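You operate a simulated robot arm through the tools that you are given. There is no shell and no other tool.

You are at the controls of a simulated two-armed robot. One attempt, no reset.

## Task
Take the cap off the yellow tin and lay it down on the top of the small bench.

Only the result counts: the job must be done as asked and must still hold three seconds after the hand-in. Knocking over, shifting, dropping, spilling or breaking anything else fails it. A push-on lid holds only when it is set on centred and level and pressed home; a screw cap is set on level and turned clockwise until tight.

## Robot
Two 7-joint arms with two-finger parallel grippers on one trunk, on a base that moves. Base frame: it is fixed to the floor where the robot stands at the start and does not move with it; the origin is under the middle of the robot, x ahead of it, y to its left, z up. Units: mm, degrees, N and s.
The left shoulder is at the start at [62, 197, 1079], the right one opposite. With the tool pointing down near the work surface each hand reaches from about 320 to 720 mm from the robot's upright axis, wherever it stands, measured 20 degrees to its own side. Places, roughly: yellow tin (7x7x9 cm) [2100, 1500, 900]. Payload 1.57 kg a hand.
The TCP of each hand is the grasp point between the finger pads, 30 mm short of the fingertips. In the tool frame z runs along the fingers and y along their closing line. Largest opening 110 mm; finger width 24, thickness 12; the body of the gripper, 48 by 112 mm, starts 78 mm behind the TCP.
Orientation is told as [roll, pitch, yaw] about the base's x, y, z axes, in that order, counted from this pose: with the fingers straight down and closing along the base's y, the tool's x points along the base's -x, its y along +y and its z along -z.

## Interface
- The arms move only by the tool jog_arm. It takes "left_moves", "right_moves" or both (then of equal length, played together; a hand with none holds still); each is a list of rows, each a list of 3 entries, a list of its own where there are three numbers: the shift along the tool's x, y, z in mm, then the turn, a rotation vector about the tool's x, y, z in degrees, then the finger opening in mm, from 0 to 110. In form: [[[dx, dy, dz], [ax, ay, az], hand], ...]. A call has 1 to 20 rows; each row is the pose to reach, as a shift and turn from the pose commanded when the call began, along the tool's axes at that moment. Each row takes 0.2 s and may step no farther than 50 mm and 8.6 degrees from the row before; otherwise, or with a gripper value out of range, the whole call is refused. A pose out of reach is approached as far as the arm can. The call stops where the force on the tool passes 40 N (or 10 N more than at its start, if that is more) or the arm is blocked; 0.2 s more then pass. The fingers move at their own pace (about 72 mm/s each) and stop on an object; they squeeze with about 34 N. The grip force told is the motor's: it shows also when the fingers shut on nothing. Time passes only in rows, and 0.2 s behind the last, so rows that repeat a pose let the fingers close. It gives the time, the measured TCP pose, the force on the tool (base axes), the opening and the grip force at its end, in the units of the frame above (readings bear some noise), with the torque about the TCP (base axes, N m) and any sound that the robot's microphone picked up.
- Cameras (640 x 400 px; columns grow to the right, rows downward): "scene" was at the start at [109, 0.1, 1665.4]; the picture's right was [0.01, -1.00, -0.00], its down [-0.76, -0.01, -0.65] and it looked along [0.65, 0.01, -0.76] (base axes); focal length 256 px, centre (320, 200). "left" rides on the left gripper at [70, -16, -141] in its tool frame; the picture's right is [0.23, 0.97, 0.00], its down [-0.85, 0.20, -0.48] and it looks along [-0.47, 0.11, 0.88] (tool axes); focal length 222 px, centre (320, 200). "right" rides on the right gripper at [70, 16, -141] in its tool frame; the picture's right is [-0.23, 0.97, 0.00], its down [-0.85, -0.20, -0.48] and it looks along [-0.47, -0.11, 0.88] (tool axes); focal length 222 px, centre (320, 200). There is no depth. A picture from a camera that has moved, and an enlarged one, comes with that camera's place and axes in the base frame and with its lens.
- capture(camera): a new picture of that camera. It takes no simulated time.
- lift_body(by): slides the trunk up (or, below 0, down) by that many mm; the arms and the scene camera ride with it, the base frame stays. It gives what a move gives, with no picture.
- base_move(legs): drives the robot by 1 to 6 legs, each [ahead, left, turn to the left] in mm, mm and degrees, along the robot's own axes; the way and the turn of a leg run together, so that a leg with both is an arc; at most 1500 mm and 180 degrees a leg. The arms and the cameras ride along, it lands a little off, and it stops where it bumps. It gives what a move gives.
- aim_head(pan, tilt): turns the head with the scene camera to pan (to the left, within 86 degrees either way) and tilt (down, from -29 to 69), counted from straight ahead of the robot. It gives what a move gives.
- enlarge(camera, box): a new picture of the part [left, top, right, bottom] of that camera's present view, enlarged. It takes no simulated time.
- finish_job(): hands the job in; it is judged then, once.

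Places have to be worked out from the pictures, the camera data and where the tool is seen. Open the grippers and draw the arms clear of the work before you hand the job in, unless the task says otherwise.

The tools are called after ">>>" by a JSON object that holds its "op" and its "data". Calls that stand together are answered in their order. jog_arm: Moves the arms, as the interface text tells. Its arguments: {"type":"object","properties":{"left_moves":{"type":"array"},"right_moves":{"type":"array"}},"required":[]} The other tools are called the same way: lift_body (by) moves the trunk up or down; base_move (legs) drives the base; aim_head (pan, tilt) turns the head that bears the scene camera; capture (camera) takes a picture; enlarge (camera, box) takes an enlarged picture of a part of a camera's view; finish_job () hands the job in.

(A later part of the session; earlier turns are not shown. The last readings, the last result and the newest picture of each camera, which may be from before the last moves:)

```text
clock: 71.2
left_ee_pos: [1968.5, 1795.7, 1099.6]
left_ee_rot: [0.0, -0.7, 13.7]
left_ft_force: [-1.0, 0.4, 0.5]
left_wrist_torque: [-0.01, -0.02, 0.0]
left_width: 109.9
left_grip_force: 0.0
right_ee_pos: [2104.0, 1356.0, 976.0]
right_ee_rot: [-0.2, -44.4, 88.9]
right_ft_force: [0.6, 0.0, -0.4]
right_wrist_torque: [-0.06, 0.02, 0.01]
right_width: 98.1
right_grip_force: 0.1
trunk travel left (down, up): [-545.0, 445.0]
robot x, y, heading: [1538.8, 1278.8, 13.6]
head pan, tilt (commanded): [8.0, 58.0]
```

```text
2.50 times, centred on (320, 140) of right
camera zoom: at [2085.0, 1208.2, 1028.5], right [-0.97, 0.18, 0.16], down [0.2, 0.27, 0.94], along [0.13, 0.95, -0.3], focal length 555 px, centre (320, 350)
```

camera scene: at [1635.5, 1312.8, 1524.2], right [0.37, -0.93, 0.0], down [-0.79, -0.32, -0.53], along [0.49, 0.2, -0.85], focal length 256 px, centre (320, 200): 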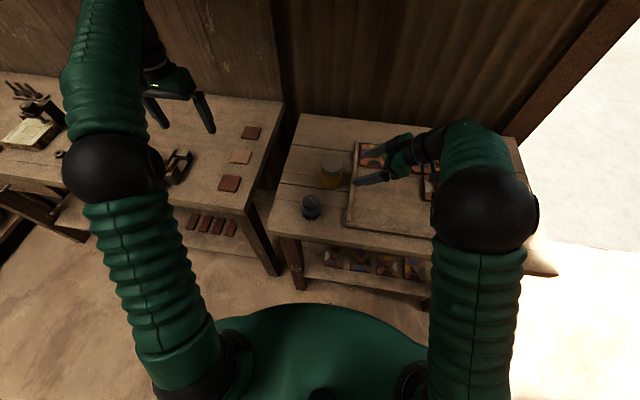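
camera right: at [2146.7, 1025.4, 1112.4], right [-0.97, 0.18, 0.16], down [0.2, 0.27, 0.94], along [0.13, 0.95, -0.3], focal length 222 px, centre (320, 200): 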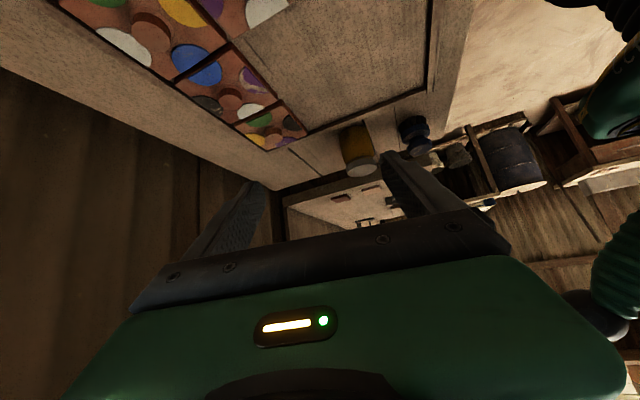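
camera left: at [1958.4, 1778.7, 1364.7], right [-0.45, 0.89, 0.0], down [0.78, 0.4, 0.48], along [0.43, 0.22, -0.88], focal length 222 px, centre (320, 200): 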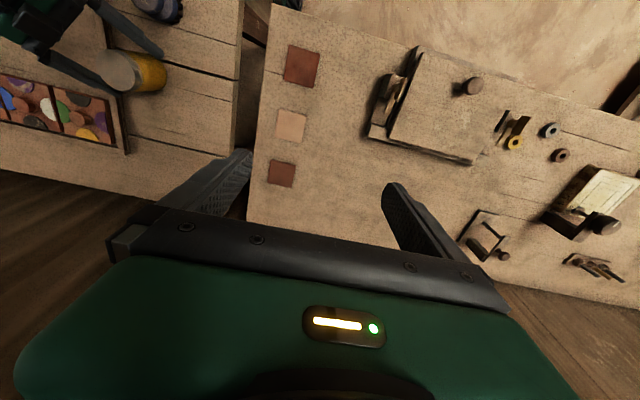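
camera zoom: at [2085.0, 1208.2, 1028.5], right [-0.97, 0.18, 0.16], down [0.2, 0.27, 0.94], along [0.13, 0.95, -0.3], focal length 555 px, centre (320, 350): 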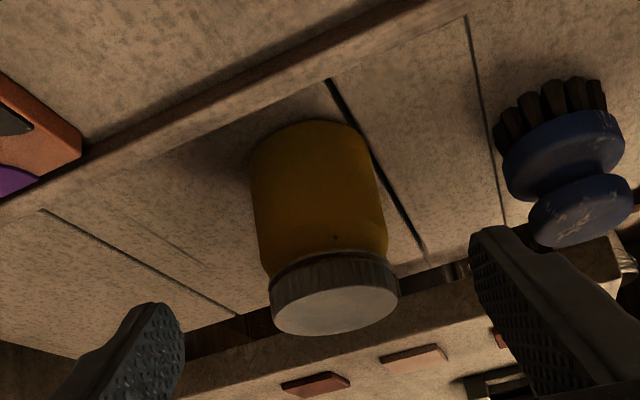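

Tracking is exact (2104,1356,976). In the hand view the tin sits ~3 mm to the −y side; I shift that and advance 80 mm of the ~127 mm, then look again.

>>> {"op": "jog_arm", "data": {"right_moves": [[[0, -1, 12], [0, 0, 0], 98], [[0, -2, 24], [0, 0, 0], 98], [[0, -2.5, 36], [0, 0, 0], 98], [[0, -2.5, 48], [0, 0, 0], 98], [[0, -2.5, 60], [0, 0, 0], 98], [[0, -2.5, 70], [0, 0, 0], 98], [[0, -2.5, 80], [0, 0, 0], 98], [[0, -2.5, 80], [0, 0, 0], 98]]}}

>>> {"op": "enlarge", "data": {"camera": "right", "box": [192, 60, 448, 220]}}

>>> {"op": "enlarge", "data": {"camera": "scene", "box": [272, 120, 464, 240]}}

```text
clock: 73.0
left_ee_pos: [1969.5, 1796.7, 1100.2]
left_ee_rot: [0.1, -0.8, 13.8]
left_ft_force: [0.0, 0.1, 0.5]
left_wrist_torque: [0.02, 0.01, -0.02]
left_width: 110.1
left_grip_force: 0.0
right_ee_pos: [2107.8, 1413.7, 919.5]
right_ee_rot: [-0.2, -44.4, 89.1]
right_ft_force: [-0.5, 0.1, -0.7]
right_wrist_torque: [0.03, -0.01, -0.01]
right_width: 97.9
right_grip_force: 0.1
trunk travel left (down, up): [-545.0, 445.0]
robot x, y, heading: [1544.2, 1276.3, 13.7]
head pan, tilt (commanded): [8.0, 58.0]
```

```text
2.50 times, centred on (320, 140) of right
camera zoom: at [2088.6, 1263.9, 971.6], right [-0.97, 0.18, 0.16], down [0.2, 0.27, 0.94], along [0.13, 0.95, -0.3], focal length 555 px, centre (320, 350)
```

zoom: 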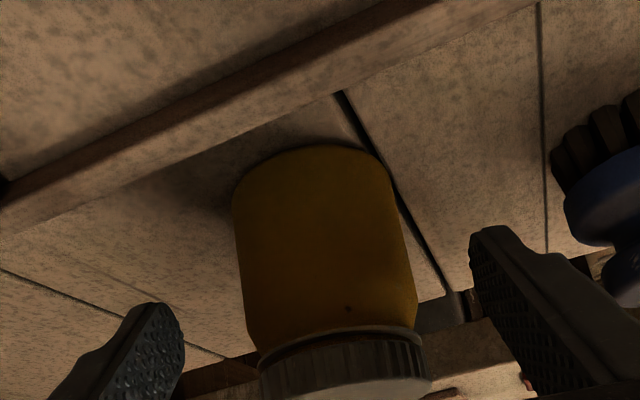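

```text
3.33 times, centred on (368, 180) of scene
camera zoom: at [1635.3, 1313.1, 1524.2], right [0.37, -0.93, 0.0], down [-0.79, -0.32, -0.53], along [0.49, 0.2, -0.85], focal length 854 px, centre (160, 267)
```

zoom: 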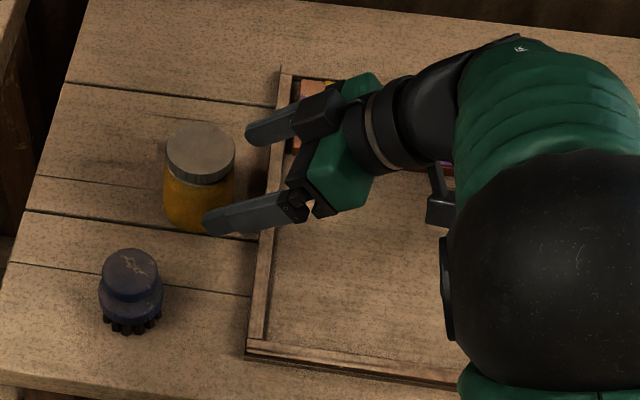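

Now the tin is centred within ~1 mm between the fingers. I advance the last 46 mm, fingers still open.

>>> {"op": "jog_arm", "data": {"right_moves": [[[0, -0.5, 10], [0, 0, 0], 98], [[0, -0.5, 20], [0, 0, 0], 98], [[0, -0.5, 30], [0, 0, 0], 98], [[0, -0.5, 40], [0, 0, 0], 98], [[0, -0.5, 46], [0, 0, 0], 98], [[0, -0.5, 46], [0, 0, 0], 98], [[0, -0.5, 46], [0, 0, 0], 98]]}}

>>> {"op": "enlarge", "data": {"camera": "right", "box": [192, 60, 448, 220]}}

>>> {"op": "enlarge", "data": {"camera": "scene", "box": [272, 120, 464, 240]}}

```text
clock: 74.6
left_ee_pos: [1969.0, 1795.9, 1100.4]
left_ee_rot: [0.0, -0.8, 13.7]
left_ft_force: [0.4, -0.5, -0.7]
left_wrist_torque: [0.01, -0.01, -0.01]
left_width: 109.8
left_grip_force: 0.1
right_ee_pos: [2109.1, 1444.7, 886.3]
right_ee_rot: [-0.2, -44.4, 88.9]
right_ft_force: [1.4, -0.7, -0.1]
right_wrist_torque: [0.01, 0.02, 0.0]
right_width: 97.9
right_grip_force: 0.1
trunk travel left (down, up): [-545.0, 445.0]
robot x, y, heading: [1542.8, 1278.8, 14.0]
head pan, tilt (commanded): [8.0, 58.0]
```

```text
2.50 times, centred on (320, 140) of right
camera zoom: at [2089.6, 1296.4, 938.1], right [-0.97, 0.18, 0.16], down [0.2, 0.27, 0.94], along [0.13, 0.95, -0.3], focal length 555 px, centre (320, 350)
```

zoom: 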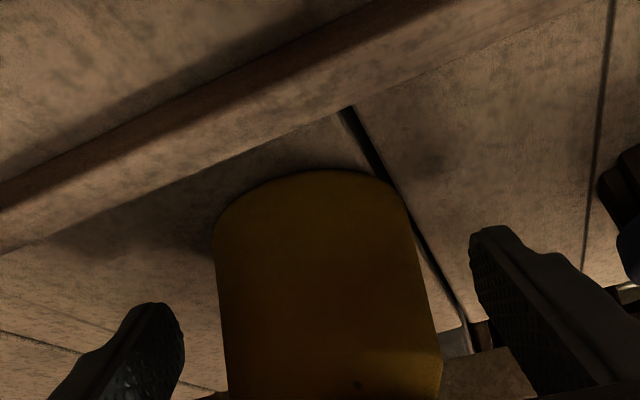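

```text
3.33 times, centred on (368, 180) of scene
camera zoom: at [1635.6, 1313.4, 1524.1], right [0.37, -0.93, 0.0], down [-0.79, -0.32, -0.53], along [0.49, 0.2, -0.85], focal length 854 px, centre (160, 267)
```

zoom: 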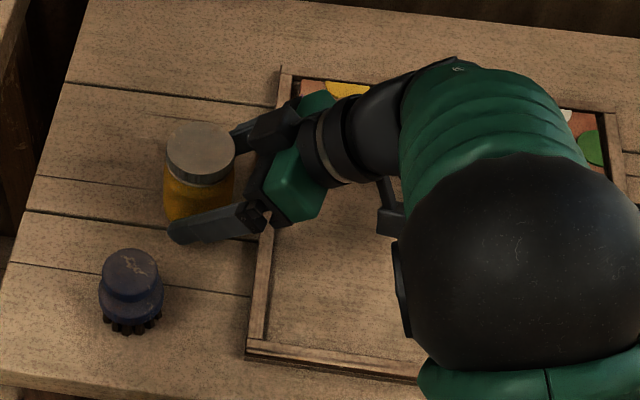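

Centred to within a millimetre. I close the right fingers gradually on the body.

>>> {"op": "jog_arm", "data": {"right_moves": [[[0, 0, 0], [0, 0, 0], 88], [[0, 0, 0], [0, 0, 0], 80], [[0, 0, 0], [0, 0, 0], 75], [[0, 0, 0], [0, 0, 0], 72], [[0, 0, 0], [0, 0, 0], 69], [[0, 0, 0], [0, 0, 0], 66], [[0, 0, 0], [0, 0, 0], 63], [[0, 0, 0], [0, 0, 0], 60], [[0, 0, 0], [0, 0, 0], 60]]}}

>>> {"op": "enlarge", "data": {"camera": "right", "box": [192, 60, 448, 220]}}

>>> {"op": "enlarge", "data": {"camera": "scene", "box": [272, 120, 464, 240]}}

```text
clock: 76.6
left_ee_pos: [1968.6, 1796.8, 1099.5]
left_ee_rot: [0.0, -0.7, 13.7]
left_ft_force: [-0.3, 0.2, -0.1]
left_wrist_torque: [-0.01, -0.03, -0.03]
left_width: 110.0
left_grip_force: 0.0
right_ee_pos: [2109.0, 1444.3, 886.3]
right_ee_rot: [-0.2, -44.3, 89.0]
right_ft_force: [-0.9, 0.3, -0.4]
right_wrist_torque: [0.02, -0.06, 0.01]
right_width: 64.2
right_grip_force: 34.2
trunk travel left (down, up): [-545.0, 445.0]
robot x, y, heading: [1543.1, 1281.9, 14.0]
head pan, tilt (commanded): [8.0, 58.0]
```

```text
2.50 times, centred on (320, 140) of right
camera zoom: at [2089.5, 1296.4, 938.2], right [-0.97, 0.18, 0.16], down [0.2, 0.27, 0.94], along [0.13, 0.95, -0.3], focal length 555 px, centre (320, 350)
```

zoom: 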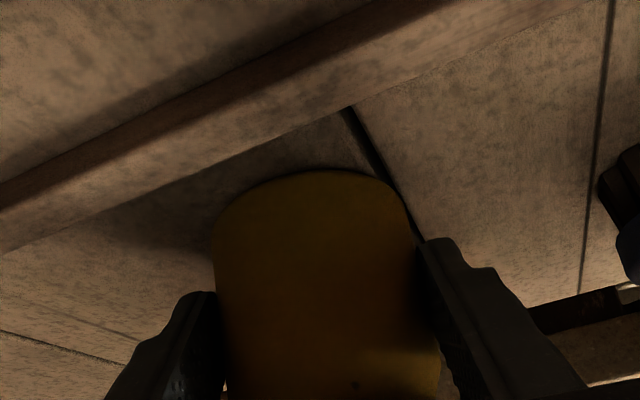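

```text
3.33 times, centred on (368, 180) of scene
camera zoom: at [1635.4, 1313.4, 1524.2], right [0.37, -0.93, 0.0], down [-0.79, -0.32, -0.53], along [0.49, 0.2, -0.85], focal length 854 px, centre (160, 267)
```

zoom: 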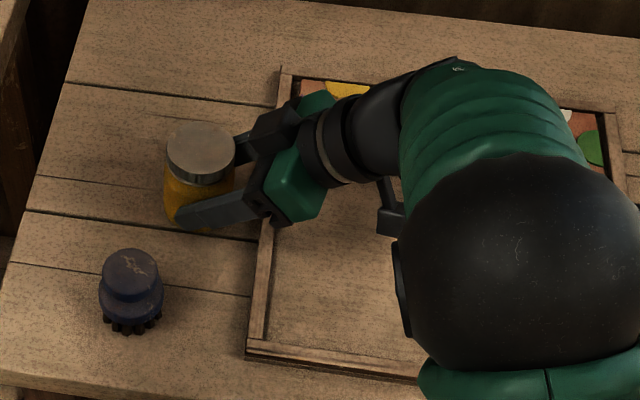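

The tin body is held firmly (64 mm, 34 N) and hasn't moved; cap top centre ≈ (2109, 1463, 928). Now the left hand: I turn it clockwise by ~90° in place first, so that a long counter-clockwise unscrewing sweep is available.

>>> {"op": "jog_arm", "data": {"left_moves": [[[0, 0, 0], [0, 0, 5.5], 110], [[0, 0, 0], [0, 0, 11], 110], [[0, 0, 0], [0, 0, 16.5], 110], [[0, 0, 0], [0, 0, 22], 110], [[0, 0, 0], [0, 0, 27.5], 110], [[0, 0, 0], [0, 0, 33], 110], [[0, 0, 0], [0, 0, 38.5], 110], [[0, 0, 0], [0, 0, 44], 110], [[0, 0, 0], [0, 0, 49.5], 110], [[0, 0, 0], [0, 0, 55], 110], [[0, 0, 0], [0, 0, 60.5], 110], [[0, 0, 0], [0, 0, 66], 110], [[0, 0, 0], [0, 0, 71.5], 110], [[0, 0, 0], [0, 0, 77], 110], [[0, 0, 0], [0, 0, 82.5], 110], [[0, 0, 0], [0, 0, 88], 110], [[0, 0, 0], [0, 0, 94], 110], [[0, 0, 0], [0, 0, 94], 110]]}}

>>> {"op": "capture", "data": {"camera": "scene"}}

```text
clock: 80.4
left_ee_pos: [1970.2, 1797.0, 1099.7]
left_ee_rot: [0.7, 0.1, -80.3]
left_ft_force: [-0.3, 0.4, 0.0]
left_wrist_torque: [0.0, 0.02, -0.02]
left_width: 109.8
left_grip_force: 0.0
right_ee_pos: [2109.5, 1444.4, 887.4]
right_ee_rot: [-0.2, -44.4, 89.0]
right_ft_force: [-0.1, -1.0, 0.6]
right_wrist_torque: [0.0, -0.09, -0.03]
right_width: 64.5
right_grip_force: 34.2
trunk travel left (down, up): [-545.0, 445.0]
robot x, y, heading: [1541.8, 1281.6, 13.7]
head pan, tilt (commanded): [8.0, 58.0]
```

```text
taken
camera scene: at [1635.5, 1313.2, 1524.2], right [0.37, -0.93, 0.0], down [-0.79, -0.32, -0.53], along [0.49, 0.2, -0.85], focal length 256 px, centre (320, 200)
```

scene: 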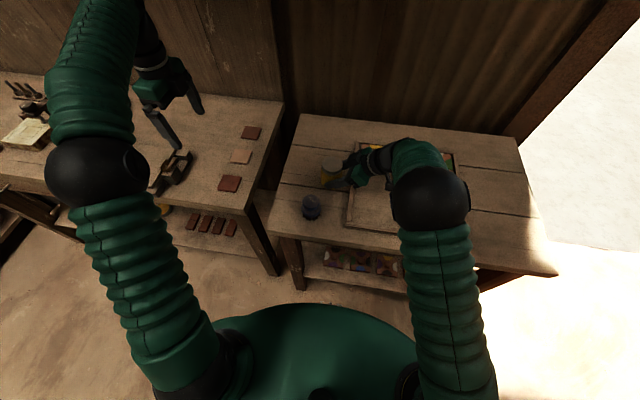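

Left yaw is now −80° with exact tracking, right hand still holding. I bring the left hand over the tin at z ≈ 1000 (fingertips ~970, cap top 928).

>>> {"op": "jog_arm", "data": {"left_moves": [[[-20, 4.8, 6], [0, 0, 0], 110], [[-40, 9.5, 12], [0, 0, 0], 110], [[-60, 14, 18], [0, 0, 0], 110], [[-80, 18.5, 24], [0, 0, 0], 110], [[-100, 23, 30], [0, 0, 0], 110], [[-120, 28, 36], [0, 0, 0], 110], [[-140, 32.5, 42], [0, 0, 0], 110], [[-160, 37, 48], [0, 0, 0], 110], [[-180, 41.5, 54], [0, 0, 0], 110], [[-200, 46, 60], [0, 0, 0], 110], [[-220, 51, 66], [0, 0, 0], 110], [[-240, 55.5, 72], [0, 0, 0], 110], [[-260, 60, 78], [0, 0, 0], 110], [[-280, 64.5, 84], [0, 0, 0], 110], [[-300, 69, 90], [0, 0, 0], 110], [[-320, 73.5, 96], [0, 0, 0], 110], [[-340, 78, 100], [0, 0, 0], 110], [[-352, 81, 100], [0, 0, 0], 110], [[-352, 81, 100], [0, 0, 0], 110]]}}

>>> {"op": "capture", "data": {"camera": "scene"}}

>>> {"op": "capture", "data": {"camera": "left"}}

```text
clock: 84.4
left_ee_pos: [2110.1, 1462.1, 999.7]
left_ee_rot: [0.7, 0.1, -80.3]
left_ft_force: [-0.4, 0.2, 0.7]
left_wrist_torque: [0.0, 0.0, 0.02]
left_width: 109.9
left_grip_force: 0.0
right_ee_pos: [2109.2, 1444.4, 885.9]
right_ee_rot: [-0.1, -44.5, 89.0]
right_ft_force: [-1.3, 0.8, 0.5]
right_wrist_torque: [0.06, -0.05, 0.04]
right_width: 64.4
right_grip_force: 33.7
trunk travel left (down, up): [-545.0, 445.0]
robot x, y, heading: [1543.7, 1278.1, 13.6]
head pan, tilt (commanded): [8.0, 58.0]
```

```text
taken
camera scene: at [1636.0, 1311.9, 1524.2], right [0.37, -0.93, 0.0], down [-0.79, -0.32, -0.53], along [0.49, 0.2, -0.85], focal length 256 px, centre (320, 200)
```

scene: 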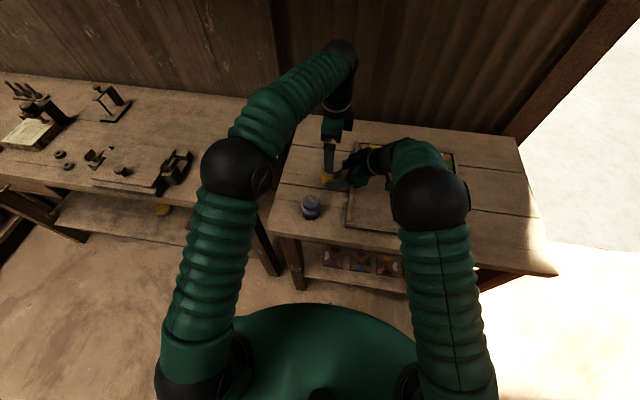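

```text
taken
camera left: at [2080.9, 1527.8, 1140.7], right [0.92, 0.39, 0.01], down [0.34, -0.81, 0.48], along [0.2, -0.44, -0.88], focal length 222 px, centre (320, 200)
```

left: 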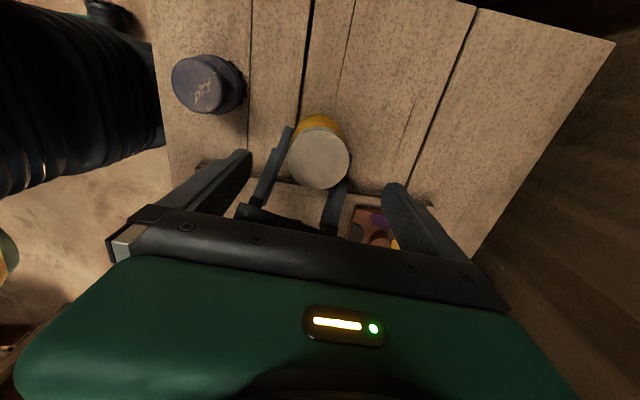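

The left hand is right above the cap; the wrist view shows the cap between the right fingers. I enlarge to check its centring.

>>> {"op": "enlarge", "data": {"camera": "left", "box": [224, 90, 416, 210]}}

>>> {"op": "enlarge", "data": {"camera": "scene", "box": [272, 100, 432, 200]}}

```text
3.33 times, centred on (320, 150) of left
camera zoom: at [2080.9, 1527.8, 1140.7], right [0.92, 0.39, 0.01], down [0.34, -0.81, 0.48], along [0.2, -0.44, -0.88], focal length 740 px, centre (320, 367)
```

zoom: 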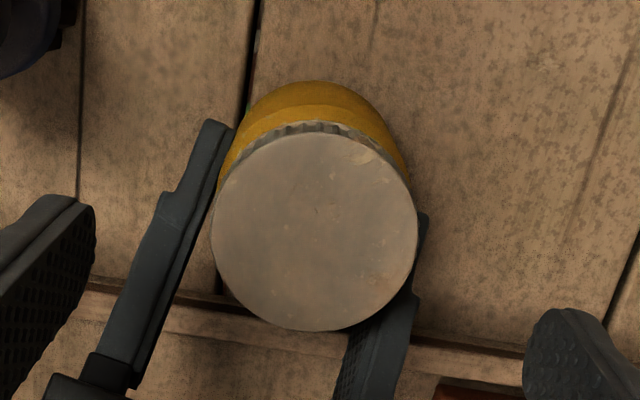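

```text
4.00 times, centred on (352, 150) of scene
camera zoom: at [1636.0, 1311.9, 1524.2], right [0.37, -0.93, 0.0], down [-0.79, -0.32, -0.53], along [0.49, 0.2, -0.85], focal length 1025 px, centre (192, 400)
```

zoom: 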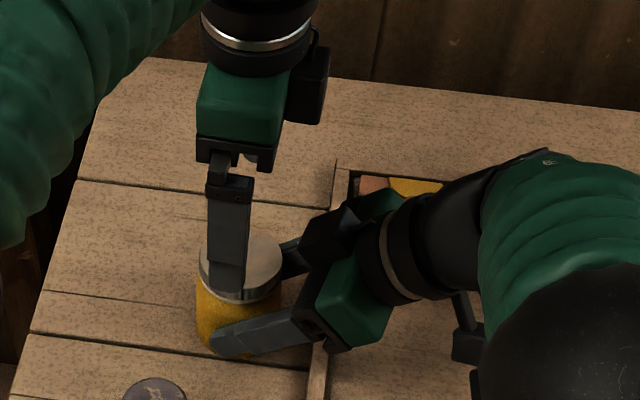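

Cap is 61 mm wide, offset only (0.6, −1.7) mm in the left tool frame. I correct that and descend 51 mm so the fingertips sit ~9–10 mm below the cap's top, fingers at 84 mm.

>>> {"op": "jog_arm", "data": {"left_moves": [[[0.6, -1.7, 8], [0, 0, 0], 100], [[0.6, -1.7, 16], [0, 0, 0], 90], [[0.6, -1.7, 24], [0, 0, 0], 84], [[0.6, -1.7, 32], [0, 0, 0], 84], [[0.6, -1.7, 40], [0, 0, 0], 84], [[0.6, -1.7, 46], [0, 0, 0], 84], [[0.6, -1.7, 51], [0, 0, 0], 84], [[0.6, -1.7, 51], [0, 0, 0], 84]]}}

>>> {"op": "enlarge", "data": {"camera": "left", "box": [192, 90, 448, 250]}}

>>> {"op": "enlarge", "data": {"camera": "right", "box": [160, 60, 480, 260]}}

>>> {"op": "enlarge", "data": {"camera": "scene", "box": [292, 130, 388, 190]}}

```text
clock: 86.2
left_ee_pos: [2108.8, 1462.3, 949.0]
left_ee_rot: [0.7, 0.2, -80.3]
left_ft_force: [-0.9, 0.3, 0.4]
left_wrist_torque: [-0.01, 0.04, 0.0]
left_width: 83.9
left_grip_force: 0.0
right_ee_pos: [2108.9, 1444.1, 887.7]
right_ee_rot: [0.0, -44.5, 88.9]
right_ft_force: [-0.9, -0.3, 0.8]
right_wrist_torque: [-0.02, -0.04, 0.0]
right_width: 63.9
right_grip_force: 34.1
trunk travel left (down, up): [-545.0, 445.0]
robot x, y, heading: [1545.5, 1279.1, 13.5]
head pan, tilt (commanded): [8.0, 58.0]
```

```text
2.50 times, centred on (320, 170) of left
camera zoom: at [2079.6, 1527.9, 1089.7], right [0.92, 0.39, 0.01], down [0.34, -0.81, 0.48], along [0.2, -0.44, -0.88], focal length 555 px, centre (320, 275)
```

zoom: 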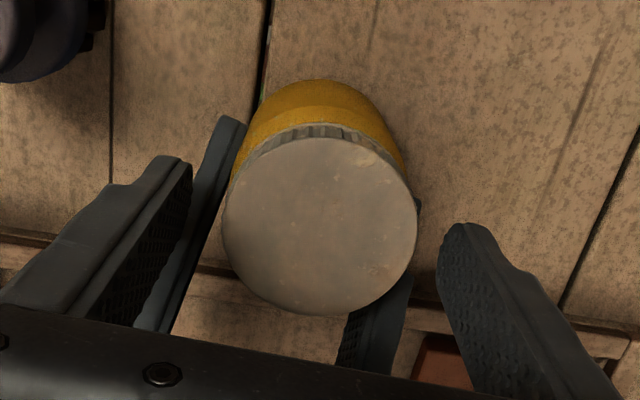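

```text
2.00 times, centred on (320, 160) of right
camera zoom: at [2089.8, 1295.4, 938.1], right [-0.97, 0.18, 0.16], down [0.2, 0.27, 0.94], along [0.13, 0.95, -0.3], focal length 444 px, centre (320, 280)
```

zoom: 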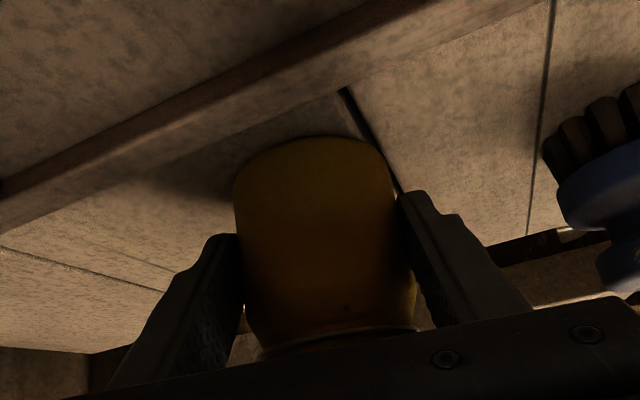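

```text
6.67 times, centred on (340, 160) of scene
camera zoom: at [1636.2, 1311.6, 1524.2], right [0.37, -0.93, 0.0], down [-0.79, -0.32, -0.53], along [0.49, 0.2, -0.85], focal length 1708 px, centre (187, 467)
```

zoom: 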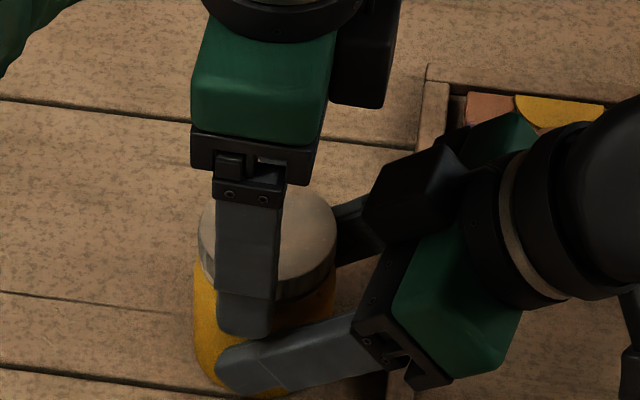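

Aligned and no contact. I close the left fingers gradually on the cap.

>>> {"op": "jog_arm", "data": {"left_moves": [[[0, 0, 0], [0, 0, 0], 74], [[0, 0, 0], [0, 0, 0], 68], [[0, 0, 0], [0, 0, 0], 65], [[0, 0, 0], [0, 0, 0], 62], [[0, 0, 0], [0, 0, 0], 59], [[0, 0, 0], [0, 0, 0], 56], [[0, 0, 0], [0, 0, 0], 56]]}}

>>> {"op": "enlarge", "data": {"camera": "left", "box": [192, 90, 448, 250]}}

```text
clock: 87.8
left_ee_pos: [2109.1, 1462.0, 949.5]
left_ee_rot: [0.6, 0.2, -80.2]
left_ft_force: [2.9, 0.6, -0.8]
left_wrist_torque: [0.02, -0.07, 0.01]
left_width: 59.2
left_grip_force: 34.2
right_ee_pos: [2109.3, 1442.8, 886.3]
right_ee_rot: [0.0, -44.4, 88.9]
right_ft_force: [-1.7, -0.6, 1.4]
right_wrist_torque: [-0.03, -0.19, 0.02]
right_width: 64.2
right_grip_force: 34.2
trunk travel left (down, up): [-545.0, 445.0]
robot x, y, heading: [1543.4, 1279.1, 13.9]
head pan, tilt (commanded): [8.0, 58.0]
```

```text
2.50 times, centred on (320, 170) of left
camera zoom: at [2079.7, 1527.9, 1089.9], right [0.92, 0.39, 0.01], down [0.34, -0.81, 0.48], along [0.2, -0.44, -0.88], focal length 555 px, centre (320, 275)
```

zoom: 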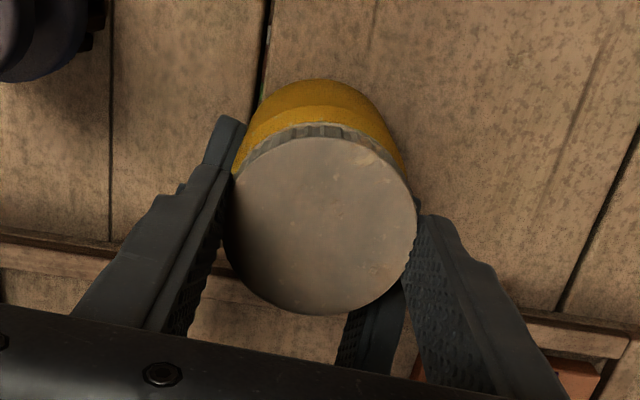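

The cap is gripped (59.2 mm, 34 N). I start turning it counter-clockwise by 20° and read torque and force.

>>> {"op": "jog_arm", "data": {"left_moves": [[[0, 0, 0], [0, 0, -4], 56], [[0, 0, 0], [0, 0, -8], 56], [[0, 0, 0], [0, 0, -12], 56], [[0, 0, 0], [0, 0, -16], 56], [[0, 0, 0], [0, 0, -20], 56]]}}

>>> {"op": "enlarge", "data": {"camera": "left", "box": [192, 90, 448, 250]}}

>>> {"op": "enlarge", "data": {"camera": "right", "box": [160, 60, 480, 260]}}

```text
clock: 89.0
left_ee_pos: [2107.9, 1462.5, 949.0]
left_ee_rot: [0.6, -0.1, -60.3]
left_ft_force: [2.6, 0.5, 0.7]
left_wrist_torque: [0.16, 0.0, -0.02]
left_width: 59.1
left_grip_force: 34.5
right_ee_pos: [2109.3, 1443.8, 886.3]
right_ee_rot: [-0.2, -44.5, 88.9]
right_ft_force: [-3.6, -1.0, -0.3]
right_wrist_torque: [-0.13, -0.22, 0.06]
right_width: 64.1
right_grip_force: 34.1
trunk travel left (down, up): [-545.0, 445.0]
robot x, y, heading: [1539.5, 1278.3, 13.4]
head pan, tilt (commanded): [8.0, 58.0]
```

```text
2.50 times, centred on (320, 170) of left
camera zoom: at [2058.4, 1514.4, 1089.6], right [0.73, 0.68, 0.01], down [0.59, -0.65, 0.48], along [0.34, -0.35, -0.88], focal length 555 px, centre (320, 275)
```

zoom: 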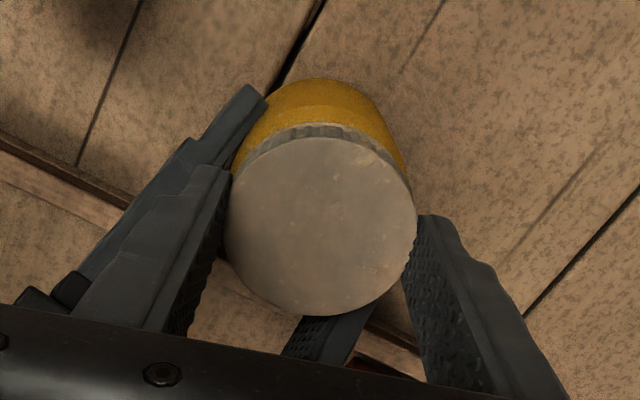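

```text
2.00 times, centred on (320, 160) of right
camera zoom: at [2089.7, 1295.4, 938.0], right [-0.97, 0.18, 0.16], down [0.2, 0.27, 0.94], along [0.13, 0.95, -0.3], focal length 444 px, centre (320, 280)
```

zoom: 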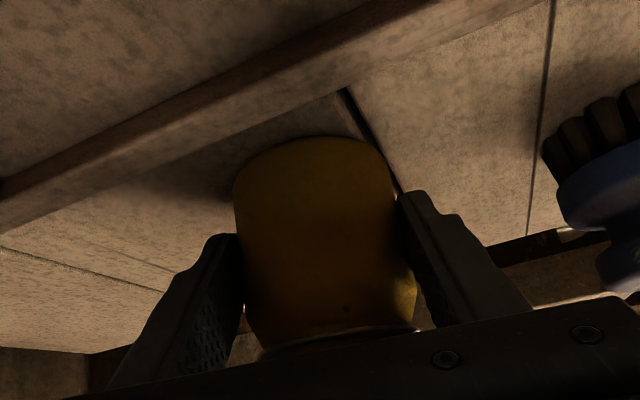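

The cap turns with the left hand while the tin body (dark dot) stays put. I continue counter-clockwise another 60°.

>>> {"op": "jog_arm", "data": {"left_moves": [[[0, 0, 0], [0, 0, -5], 56], [[0, 0, 0], [0, 0, -10], 56], [[0, 0, 0], [0, 0, -15], 56], [[0, 0, 0], [0, 0, -20], 56], [[0, 0, 0], [0, 0, -25], 56], [[0, 0, 0], [0, 0, -30], 56], [[0, 0, 0], [0, 0, -35], 56], [[0, 0, 0], [0, 0, -40], 56], [[0, 0, 0], [0, 0, -45], 56], [[0, 0, 0], [0, 0, -50], 56], [[0, 0, 0], [0, 0, -55], 56], [[0, 0, 0], [0, 0, -60], 56]]}}

>>> {"op": "enlarge", "data": {"camera": "left", "box": [192, 90, 448, 250]}}

>>> {"op": "enlarge", "data": {"camera": "scene", "box": [292, 130, 388, 190]}}

```text
clock: 91.6
left_ee_pos: [2108.7, 1463.9, 950.2]
left_ee_rot: [0.4, -0.4, -0.2]
left_ft_force: [-14.0, 15.3, 12.2]
left_wrist_torque: [0.32, 0.61, -0.13]
left_width: 58.9
left_grip_force: 33.7
right_ee_pos: [2111.0, 1442.1, 884.5]
right_ee_rot: [-0.4, -44.4, 89.0]
right_ft_force: [16.0, -17.1, -4.5]
right_wrist_torque: [0.65, 0.22, -0.17]
right_width: 63.4
right_grip_force: 34.2
trunk travel left (down, up): [-545.0, 445.0]
robot x, y, heading: [1539.3, 1282.3, 13.6]
head pan, tilt (commanded): [8.0, 58.0]
```

```text
2.50 times, centred on (320, 170) of left
camera zoom: at [2037.1, 1446.0, 1089.4], right [-0.22, 0.97, 0.0], down [0.85, 0.19, 0.49], along [0.47, 0.11, -0.87], focal length 555 px, centre (320, 275)
```

zoom: 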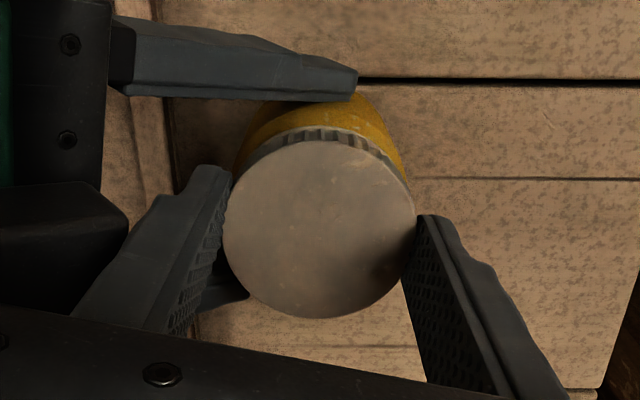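

```text
6.67 times, centred on (340, 160) of scene
camera zoom: at [1635.8, 1311.0, 1524.3], right [0.37, -0.93, 0.0], down [-0.79, -0.32, -0.53], along [0.49, 0.2, -0.85], focal length 1708 px, centre (187, 467)
```

zoom: 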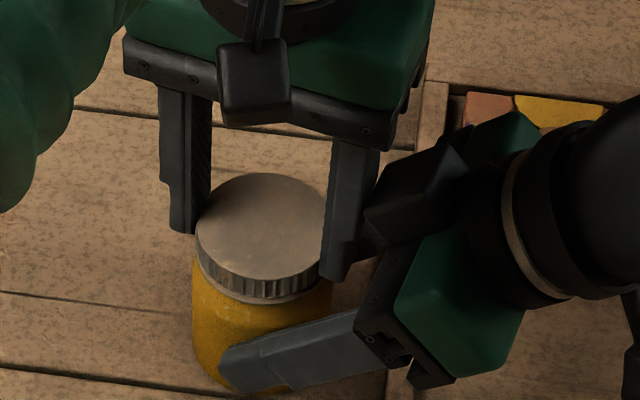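

Force has risen to ~24 N: the left finger now presses against the right hand's palm edge as it faces it. I turn back 12° to relieve that and read the forces.

>>> {"op": "jog_arm", "data": {"left_moves": [[[0, 0, 0], [0, 0, 4], 56], [[0, 0, 0], [0, 0, 8], 56], [[0, 0, 0], [0, 0, 12], 56], [[0, 0, 0], [0, 0, 12], 56]]}}

>>> {"op": "enlarge", "data": {"camera": "right", "box": [160, 60, 480, 260]}}

>>> {"op": "enlarge", "data": {"camera": "scene", "box": [308, 140, 372, 180]}}

```text
clock: 92.6
left_ee_pos: [2109.3, 1463.8, 950.0]
left_ee_rot: [0.5, -0.5, -12.3]
left_ft_force: [-11.7, 24.0, 8.3]
left_wrist_torque: [-0.96, 0.67, 0.13]
left_width: 58.5
left_grip_force: 34.5
right_ee_pos: [2110.3, 1443.6, 885.1]
right_ee_rot: [-0.2, -44.3, 88.8]
right_ft_force: [14.4, -24.8, -3.8]
right_wrist_torque: [2.38, 0.01, -0.39]
right_width: 63.3
right_grip_force: 33.7
trunk travel left (down, up): [-545.0, 445.0]
robot x, y, heading: [1543.0, 1278.6, 13.8]
head pan, tilt (commanded): [8.0, 58.0]
```

```text
2.00 times, centred on (320, 160) of right
camera zoom: at [2090.3, 1294.1, 938.0], right [-0.97, 0.18, 0.16], down [0.2, 0.27, 0.94], along [0.13, 0.94, -0.3], focal length 444 px, centre (320, 280)
```

zoom: 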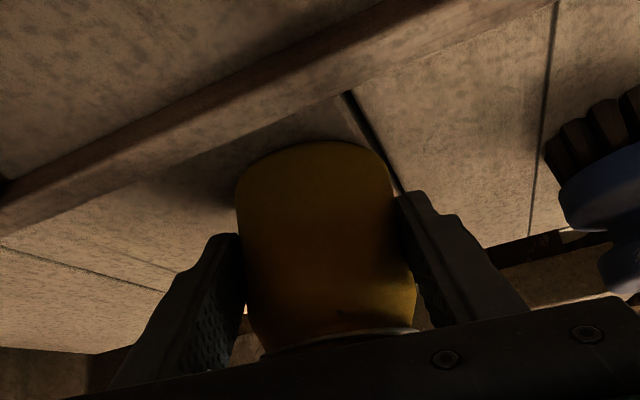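

```text
10.00 times, centred on (340, 160) of scene
camera zoom: at [1636.4, 1311.2, 1524.1], right [0.37, -0.93, 0.0], down [-0.79, -0.32, -0.53], along [0.49, 0.2, -0.85], focal length 2562 px, centre (120, 600)
```

zoom: 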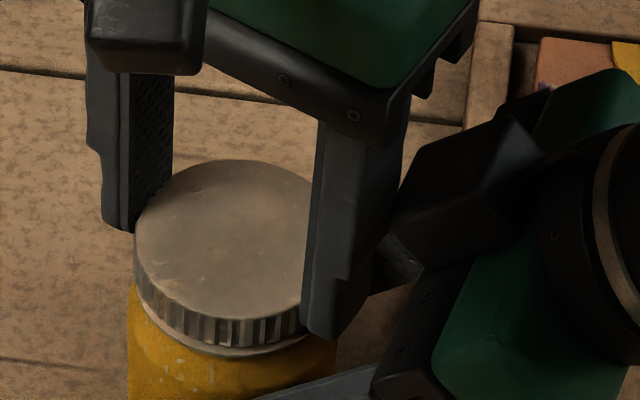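

Still ~27 N between the hands and the tin body seems to have turned too; the clearance at this tilt is too small. I turn the left hand back 48° to where forces were low, before releasing and re-gripping the body with a flatter right hand.

>>> {"op": "jog_arm", "data": {"left_moves": [[[0, 0, 0], [0, 0, 5], 56], [[0, 0, 0], [0, 0, 10], 56], [[0, 0, 0], [0, 0, 15], 56], [[0, 0, 0], [0, 0, 20], 56], [[0, 0, 0], [0, 0, 25], 56], [[0, 0, 0], [0, 0, 30], 56], [[0, 0, 0], [0, 0, 35], 56], [[0, 0, 0], [0, 0, 40], 56], [[0, 0, 0], [0, 0, 45], 56], [[0, 0, 0], [0, 0, 50], 56], [[0, 0, 0], [0, 0, 50], 56]]}}

>>> {"op": "enlarge", "data": {"camera": "right", "box": [160, 60, 480, 260]}}

>>> {"op": "enlarge", "data": {"camera": "left", "box": [192, 90, 448, 250]}}

```text
clock: 95.0
left_ee_pos: [2109.2, 1464.5, 949.9]
left_ee_rot: [0.8, -0.1, -62.4]
left_ft_force: [-5.0, 22.2, 2.1]
left_wrist_torque: [0.73, 0.14, 0.0]
left_width: 58.8
left_grip_force: 34.2
right_ee_pos: [2109.4, 1444.4, 885.3]
right_ee_rot: [-0.1, -44.4, 89.0]
right_ft_force: [5.5, -22.1, 0.2]
right_wrist_torque: [0.52, 0.12, -0.07]
right_width: 63.4
right_grip_force: 33.6
trunk travel left (down, up): [-545.0, 445.0]
robot x, y, heading: [1540.7, 1279.3, 13.6]
head pan, tilt (commanded): [8.0, 58.0]
```

```text
2.00 times, centred on (320, 160) of right
camera zoom: at [2090.0, 1295.0, 938.1], right [-0.97, 0.18, 0.16], down [0.2, 0.27, 0.94], along [0.13, 0.95, -0.3], focal length 444 px, centre (320, 280)
```

zoom: 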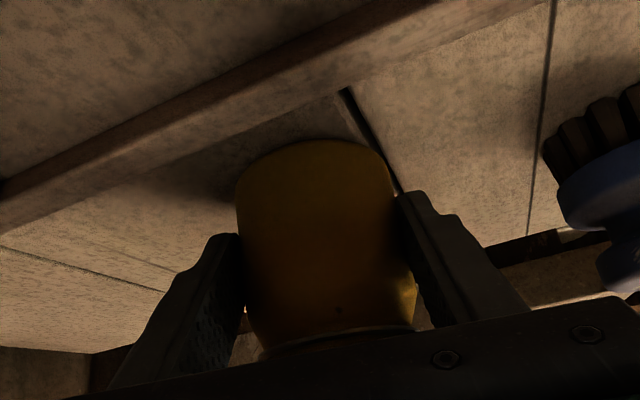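

```text
2.50 times, centred on (320, 170) of left
camera zoom: at [2060.6, 1516.7, 1089.8], right [0.76, 0.65, 0.01], down [0.57, -0.67, 0.48], along [0.32, -0.36, -0.88], focal length 555 px, centre (320, 275)
```

zoom: 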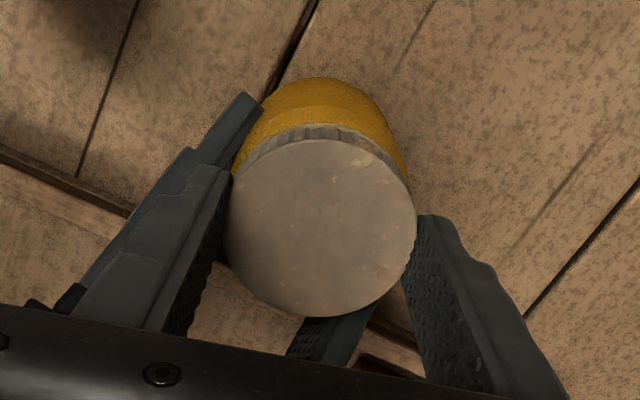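

The dark dot is visible again near its old place, so it may just have been in shadow. I look closer at the body and the cap edge from both cameras to judge what turned.

>>> {"op": "enlarge", "data": {"camera": "right", "box": [272, 120, 384, 190]}}

>>> {"op": "enlarge", "data": {"camera": "left", "box": [272, 110, 384, 180]}}

>>> {"op": "enlarge", "data": {"camera": "scene", "box": [308, 145, 356, 175]}}

```text
5.71 times, centred on (328, 155) of right
camera zoom: at [2090.0, 1295.0, 938.1], right [-0.97, 0.18, 0.16], down [0.2, 0.27, 0.94], along [0.13, 0.95, -0.3], focal length 1269 px, centre (274, 457)
```

zoom: 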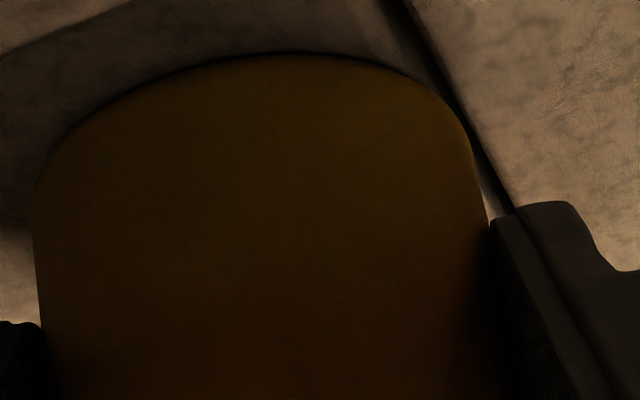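

```text
5.71 times, centred on (328, 145) of left
camera zoom: at [2060.6, 1516.7, 1089.8], right [0.76, 0.65, 0.01], down [0.57, -0.67, 0.48], along [0.32, -0.36, -0.88], focal length 1269 px, centre (274, 514)
```

zoom: 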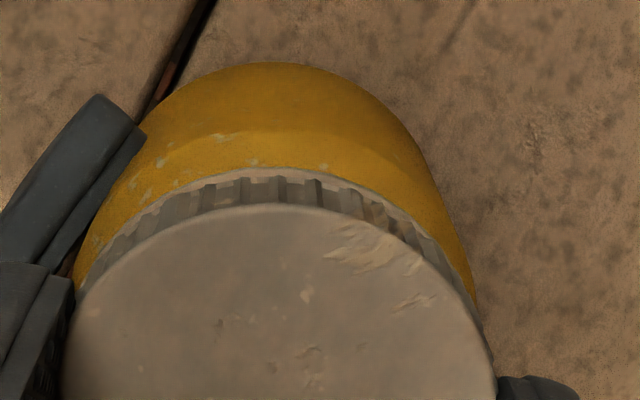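

```text
13.33 times, centred on (332, 160) of scene
camera zoom: at [1636.4, 1311.4, 1524.2], right [0.37, -0.93, 0.0], down [-0.79, -0.32, -0.53], along [0.49, 0.2, -0.85], focal length 3416 px, centre (160, 733)
```

zoom: 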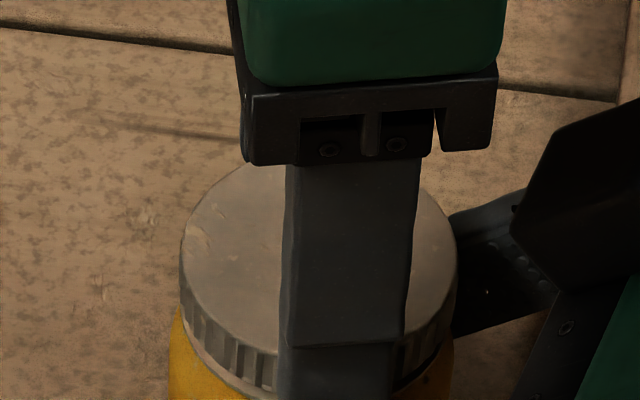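

There is a steady ±22 N push between the hands in y: the earlier palm contact shifted things ~2.5 mm. I release the cap here (fingers clear at this yaw) and raise the left hand 55 mm.

>>> {"op": "jog_arm", "data": {"left_moves": [[[0, 0, 0], [0, 0, 0], 66], [[0, 0, 0], [0, 0, 0], 74], [[0, 0, 0], [0, 0, 0], 78], [[0, 0, -10], [0, 0, 0], 78], [[0, 0, -25], [0, 0, 0], 80], [[0, 0, -40], [0, 0, 0], 80], [[0, 0, -55], [0, 0, 0], 80], [[0, 0, -55], [0, 0, 0], 80]]}}

>>> {"op": "enlarge", "data": {"camera": "left", "box": [224, 90, 416, 210]}}

>>> {"op": "enlarge", "data": {"camera": "scene", "box": [292, 130, 388, 190]}}

```text
clock: 96.8
left_ee_pos: [2108.1, 1462.4, 1005.1]
left_ee_rot: [0.7, -0.1, -62.3]
left_ft_force: [-0.5, -1.1, 0.1]
left_wrist_torque: [-0.01, 0.0, -0.02]
left_width: 79.9
left_grip_force: 0.1
right_ee_pos: [2108.4, 1443.7, 886.5]
right_ee_rot: [0.0, -44.5, 89.0]
right_ft_force: [-0.5, -0.1, 0.4]
right_wrist_torque: [-0.06, 0.0, -0.01]
right_width: 63.0
right_grip_force: 33.9
trunk travel left (down, up): [-545.0, 445.0]
robot x, y, heading: [1541.0, 1282.1, 13.8]
head pan, tilt (commanded): [8.0, 58.0]
```

```text
3.33 times, centred on (320, 150) of left
camera zoom: at [2059.7, 1515.7, 1144.9], right [0.76, 0.65, 0.01], down [0.57, -0.67, 0.48], along [0.32, -0.36, -0.88], focal length 740 px, centre (320, 367)
```

zoom: 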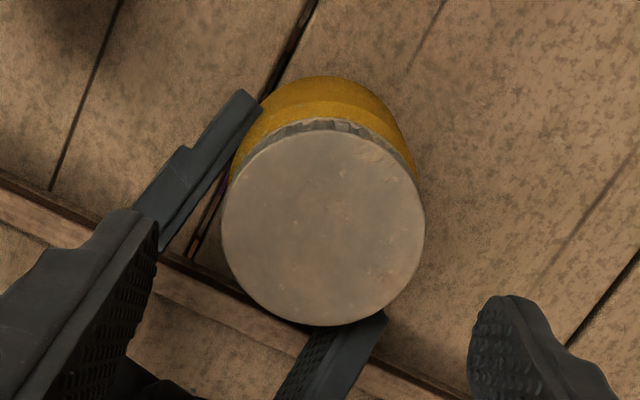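

```text
6.67 times, centred on (340, 160) of scene
camera zoom: at [1636.4, 1311.7, 1524.1], right [0.37, -0.93, 0.0], down [-0.79, -0.32, -0.53], along [0.49, 0.2, -0.85], focal length 1708 px, centre (187, 467)
```

zoom: 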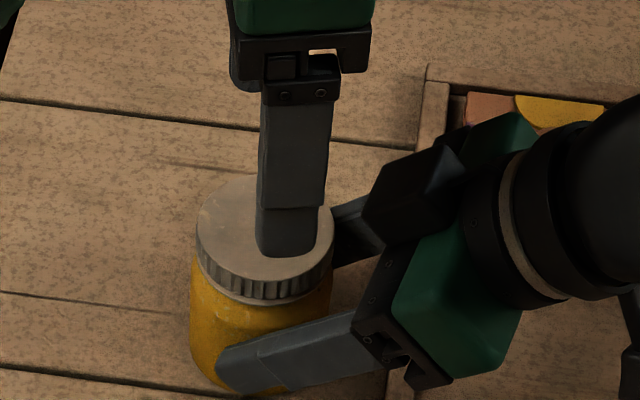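

Released, and forces are back to zero; the cap centre is at about (2108.7, 1464.5). Now I open the right fingers, flatten that hand to ~31° below level in place (more palm clearance and longer pad contact), and check before re-gripping.

>>> {"op": "jog_arm", "data": {"right_moves": [[[0, 0, 0], [0, 0, 0], 72], [[0, 0, 0], [0, 0, 0], 84], [[0, 0, 0], [0, 0, 0], 94], [[0, 0, 0], [0, -2.7, 0], 94], [[0, 0, 0], [0, -5.4, 0], 94], [[0, 0, 0], [0, -8.1, 0], 94], [[0, 0, 0], [0, -10.8, 0], 94], [[0, 0, 0], [0, -13.5, 0], 94], [[0, 0, 0], [0, -13.5, 0], 94], [[0, 0, 0], [0, -13.5, 0], 94]]}}

>>> {"op": "enlarge", "data": {"camera": "right", "box": [160, 60, 480, 260]}}

>>> {"op": "enlarge", "data": {"camera": "scene", "box": [272, 110, 464, 230]}}

```text
clock: 99.0
left_ee_pos: [2107.6, 1462.0, 1004.1]
left_ee_rot: [0.8, -0.2, -62.2]
left_ft_force: [-0.5, -0.6, 0.6]
left_wrist_torque: [0.03, -0.04, 0.04]
left_width: 80.1
left_grip_force: 0.0
right_ee_pos: [2107.7, 1443.4, 886.6]
right_ee_rot: [-0.2, -58.0, 89.0]
right_ft_force: [-0.4, 0.2, -0.1]
right_wrist_torque: [0.0, 0.02, 0.0]
right_width: 94.2
right_grip_force: 0.0
trunk travel left (down, up): [-545.0, 445.0]
robot x, y, heading: [1540.3, 1277.0, 13.8]
head pan, tilt (commanded): [8.0, 58.0]
```

```text
2.00 times, centred on (320, 160) of right
camera zoom: at [2089.8, 1286.8, 902.0], right [-0.97, 0.14, 0.19], down [0.2, 0.04, 0.98], along [0.13, 0.99, -0.07], focal length 444 px, centre (320, 280)
```

zoom: 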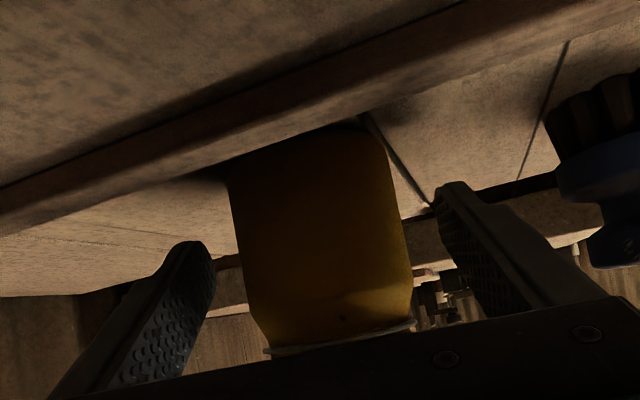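

```text
3.33 times, centred on (368, 170) of scene
camera zoom: at [1636.4, 1311.4, 1524.1], right [0.37, -0.93, 0.0], down [-0.79, -0.32, -0.53], along [0.49, 0.2, -0.85], focal length 854 px, centre (160, 300)
```

zoom: 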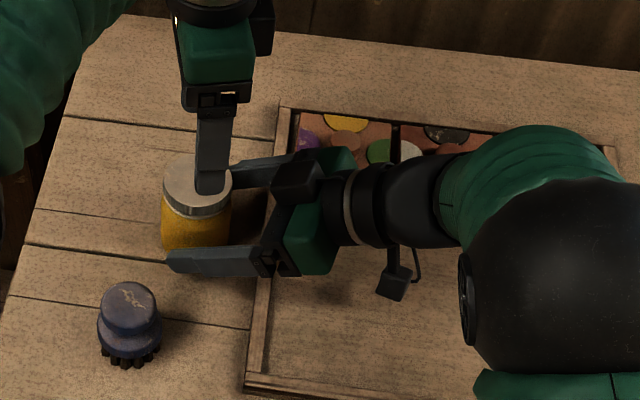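

The flatter pose tracks well and the tin is still centred between the fingers. I re-grip the body.

>>> {"op": "jog_arm", "data": {"right_moves": [[[0, 0, 0], [0, 0, 0], 84], [[0, 0, 0], [0, 0, 0], 76], [[0, 0, 0], [0, 0, 0], 72], [[0, 0, 0], [0, 0, 0], 69], [[0, 0, 0], [0, 0, 0], 66], [[0, 0, 0], [0, 0, 0], 63], [[0, 0, 0], [0, 0, 0], 58], [[0, 0, 0], [0, 0, 0], 55], [[0, 0, 0], [0, 0, 0], 55]]}}

>>> {"op": "enlarge", "data": {"camera": "right", "box": [160, 60, 480, 260]}}

>>> {"op": "enlarge", "data": {"camera": "left", "box": [224, 90, 416, 210]}}

```text
clock: 101.0
left_ee_pos: [2108.6, 1462.9, 1004.5]
left_ee_rot: [0.7, -0.1, -62.3]
left_ft_force: [-0.7, 0.2, -0.7]
left_wrist_torque: [0.01, -0.01, -0.01]
left_width: 80.0
left_grip_force: 0.1
right_ee_pos: [2109.7, 1443.6, 887.0]
right_ee_rot: [-0.3, -57.9, 89.0]
right_ft_force: [0.0, -0.7, 0.5]
right_wrist_torque: [0.0, 0.01, 0.03]
right_width: 63.2
right_grip_force: 34.0
trunk travel left (down, up): [-545.0, 445.0]
robot x, y, heading: [1542.6, 1278.4, 13.9]
head pan, tilt (commanded): [8.0, 58.0]
```

```text
2.00 times, centred on (320, 160) of right
camera zoom: at [2089.8, 1286.9, 902.1], right [-0.97, 0.14, 0.19], down [0.2, 0.04, 0.98], along [0.13, 0.99, -0.07], focal length 444 px, centre (320, 280)
```

zoom: 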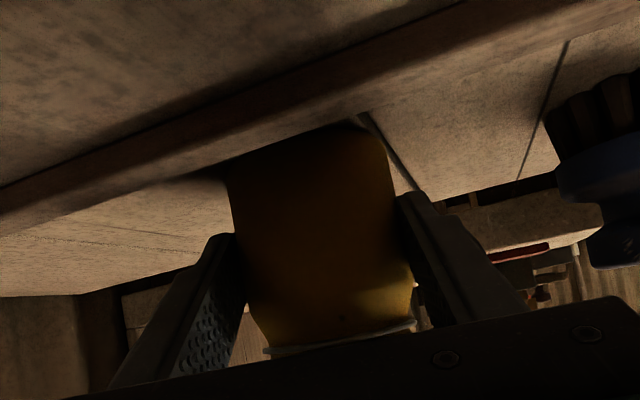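

```text
3.33 times, centred on (320, 150) of left
camera zoom: at [2059.6, 1515.6, 1144.8], right [0.76, 0.65, 0.01], down [0.57, -0.67, 0.48], along [0.32, -0.36, -0.88], focal length 740 px, centre (320, 367)
```

zoom: 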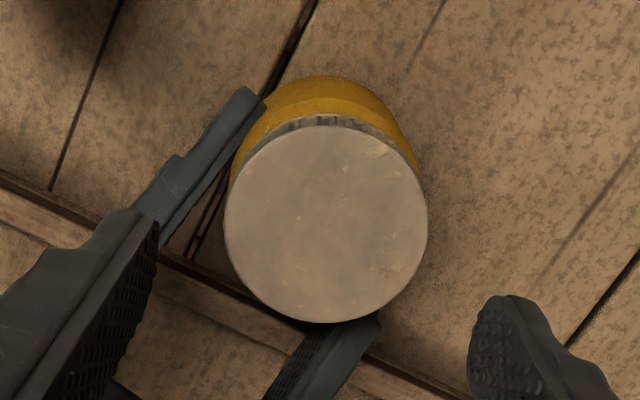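

Body re-gripped; the palm is now ~73 mm from the tin axis, so the left fingers can sweep freely. I turn the raised left hand clockwise by 68° (to about −130°) and correct the small centring offset.

>>> {"op": "jog_arm", "data": {"left_moves": [[[0.5, 0.5, 0], [0, 0, 6.8], 80], [[1, 1, 0], [0, 0, 13.6], 80], [[1.5, 1.5, 0], [0, 0, 20.4], 80], [[2, 1.7, 0], [0, 0, 27.2], 80], [[2, 1.7, 0], [0, 0, 34], 80], [[2, 1.7, 0], [0, 0, 40.8], 80], [[2, 1.7, 0], [0, 0, 47.6], 80], [[2, 1.7, 0], [0, 0, 54.4], 80], [[2, 1.7, 0], [0, 0, 61.2], 80], [[2, 1.7, 0], [0, 0, 68], 80], [[2, 1.7, 0], [0, 0, 68], 80], [[2, 1.7, 0], [0, 0, 68], 80]]}}

>>> {"op": "enlarge", "data": {"camera": "left", "box": [224, 90, 416, 210]}}

>>> {"op": "capture", "data": {"camera": "scene"}}

```text
clock: 103.6
left_ee_pos: [2108.1, 1464.8, 1004.4]
left_ee_rot: [0.3, 0.5, -130.4]
left_ft_force: [-0.4, -0.1, -0.5]
left_wrist_torque: [-0.02, -0.01, 0.0]
left_width: 80.0
left_grip_force: 0.1
right_ee_pos: [2109.9, 1443.1, 886.8]
right_ee_rot: [-0.2, -58.1, 89.0]
right_ft_force: [-0.4, -0.1, 0.9]
right_wrist_torque: [-0.02, -0.02, -0.02]
right_width: 63.0
right_grip_force: 34.1
trunk travel left (down, up): [-545.0, 445.0]
robot x, y, heading: [1540.3, 1276.9, 13.9]
head pan, tilt (commanded): [8.0, 58.0]
```

```text
3.33 times, centred on (320, 150) of left
camera zoom: at [2140.1, 1527.8, 1145.7], right [0.89, -0.46, 0.01], down [-0.41, -0.78, 0.47], along [-0.21, -0.42, -0.88], focal length 740 px, centre (320, 367)
```

zoom: 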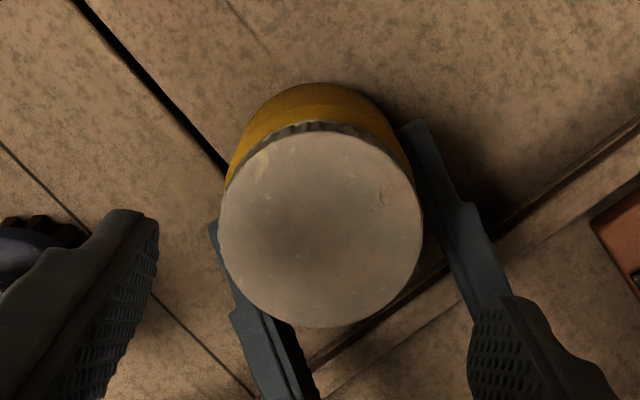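

```text
taken
camera scene: at [1636.4, 1311.5, 1524.1], right [0.37, -0.93, 0.0], down [-0.79, -0.32, -0.53], along [0.49, 0.2, -0.85], focal length 256 px, centre (320, 200)
```

scene: 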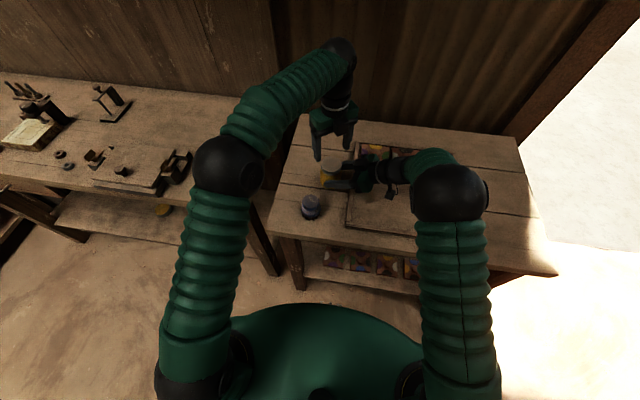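

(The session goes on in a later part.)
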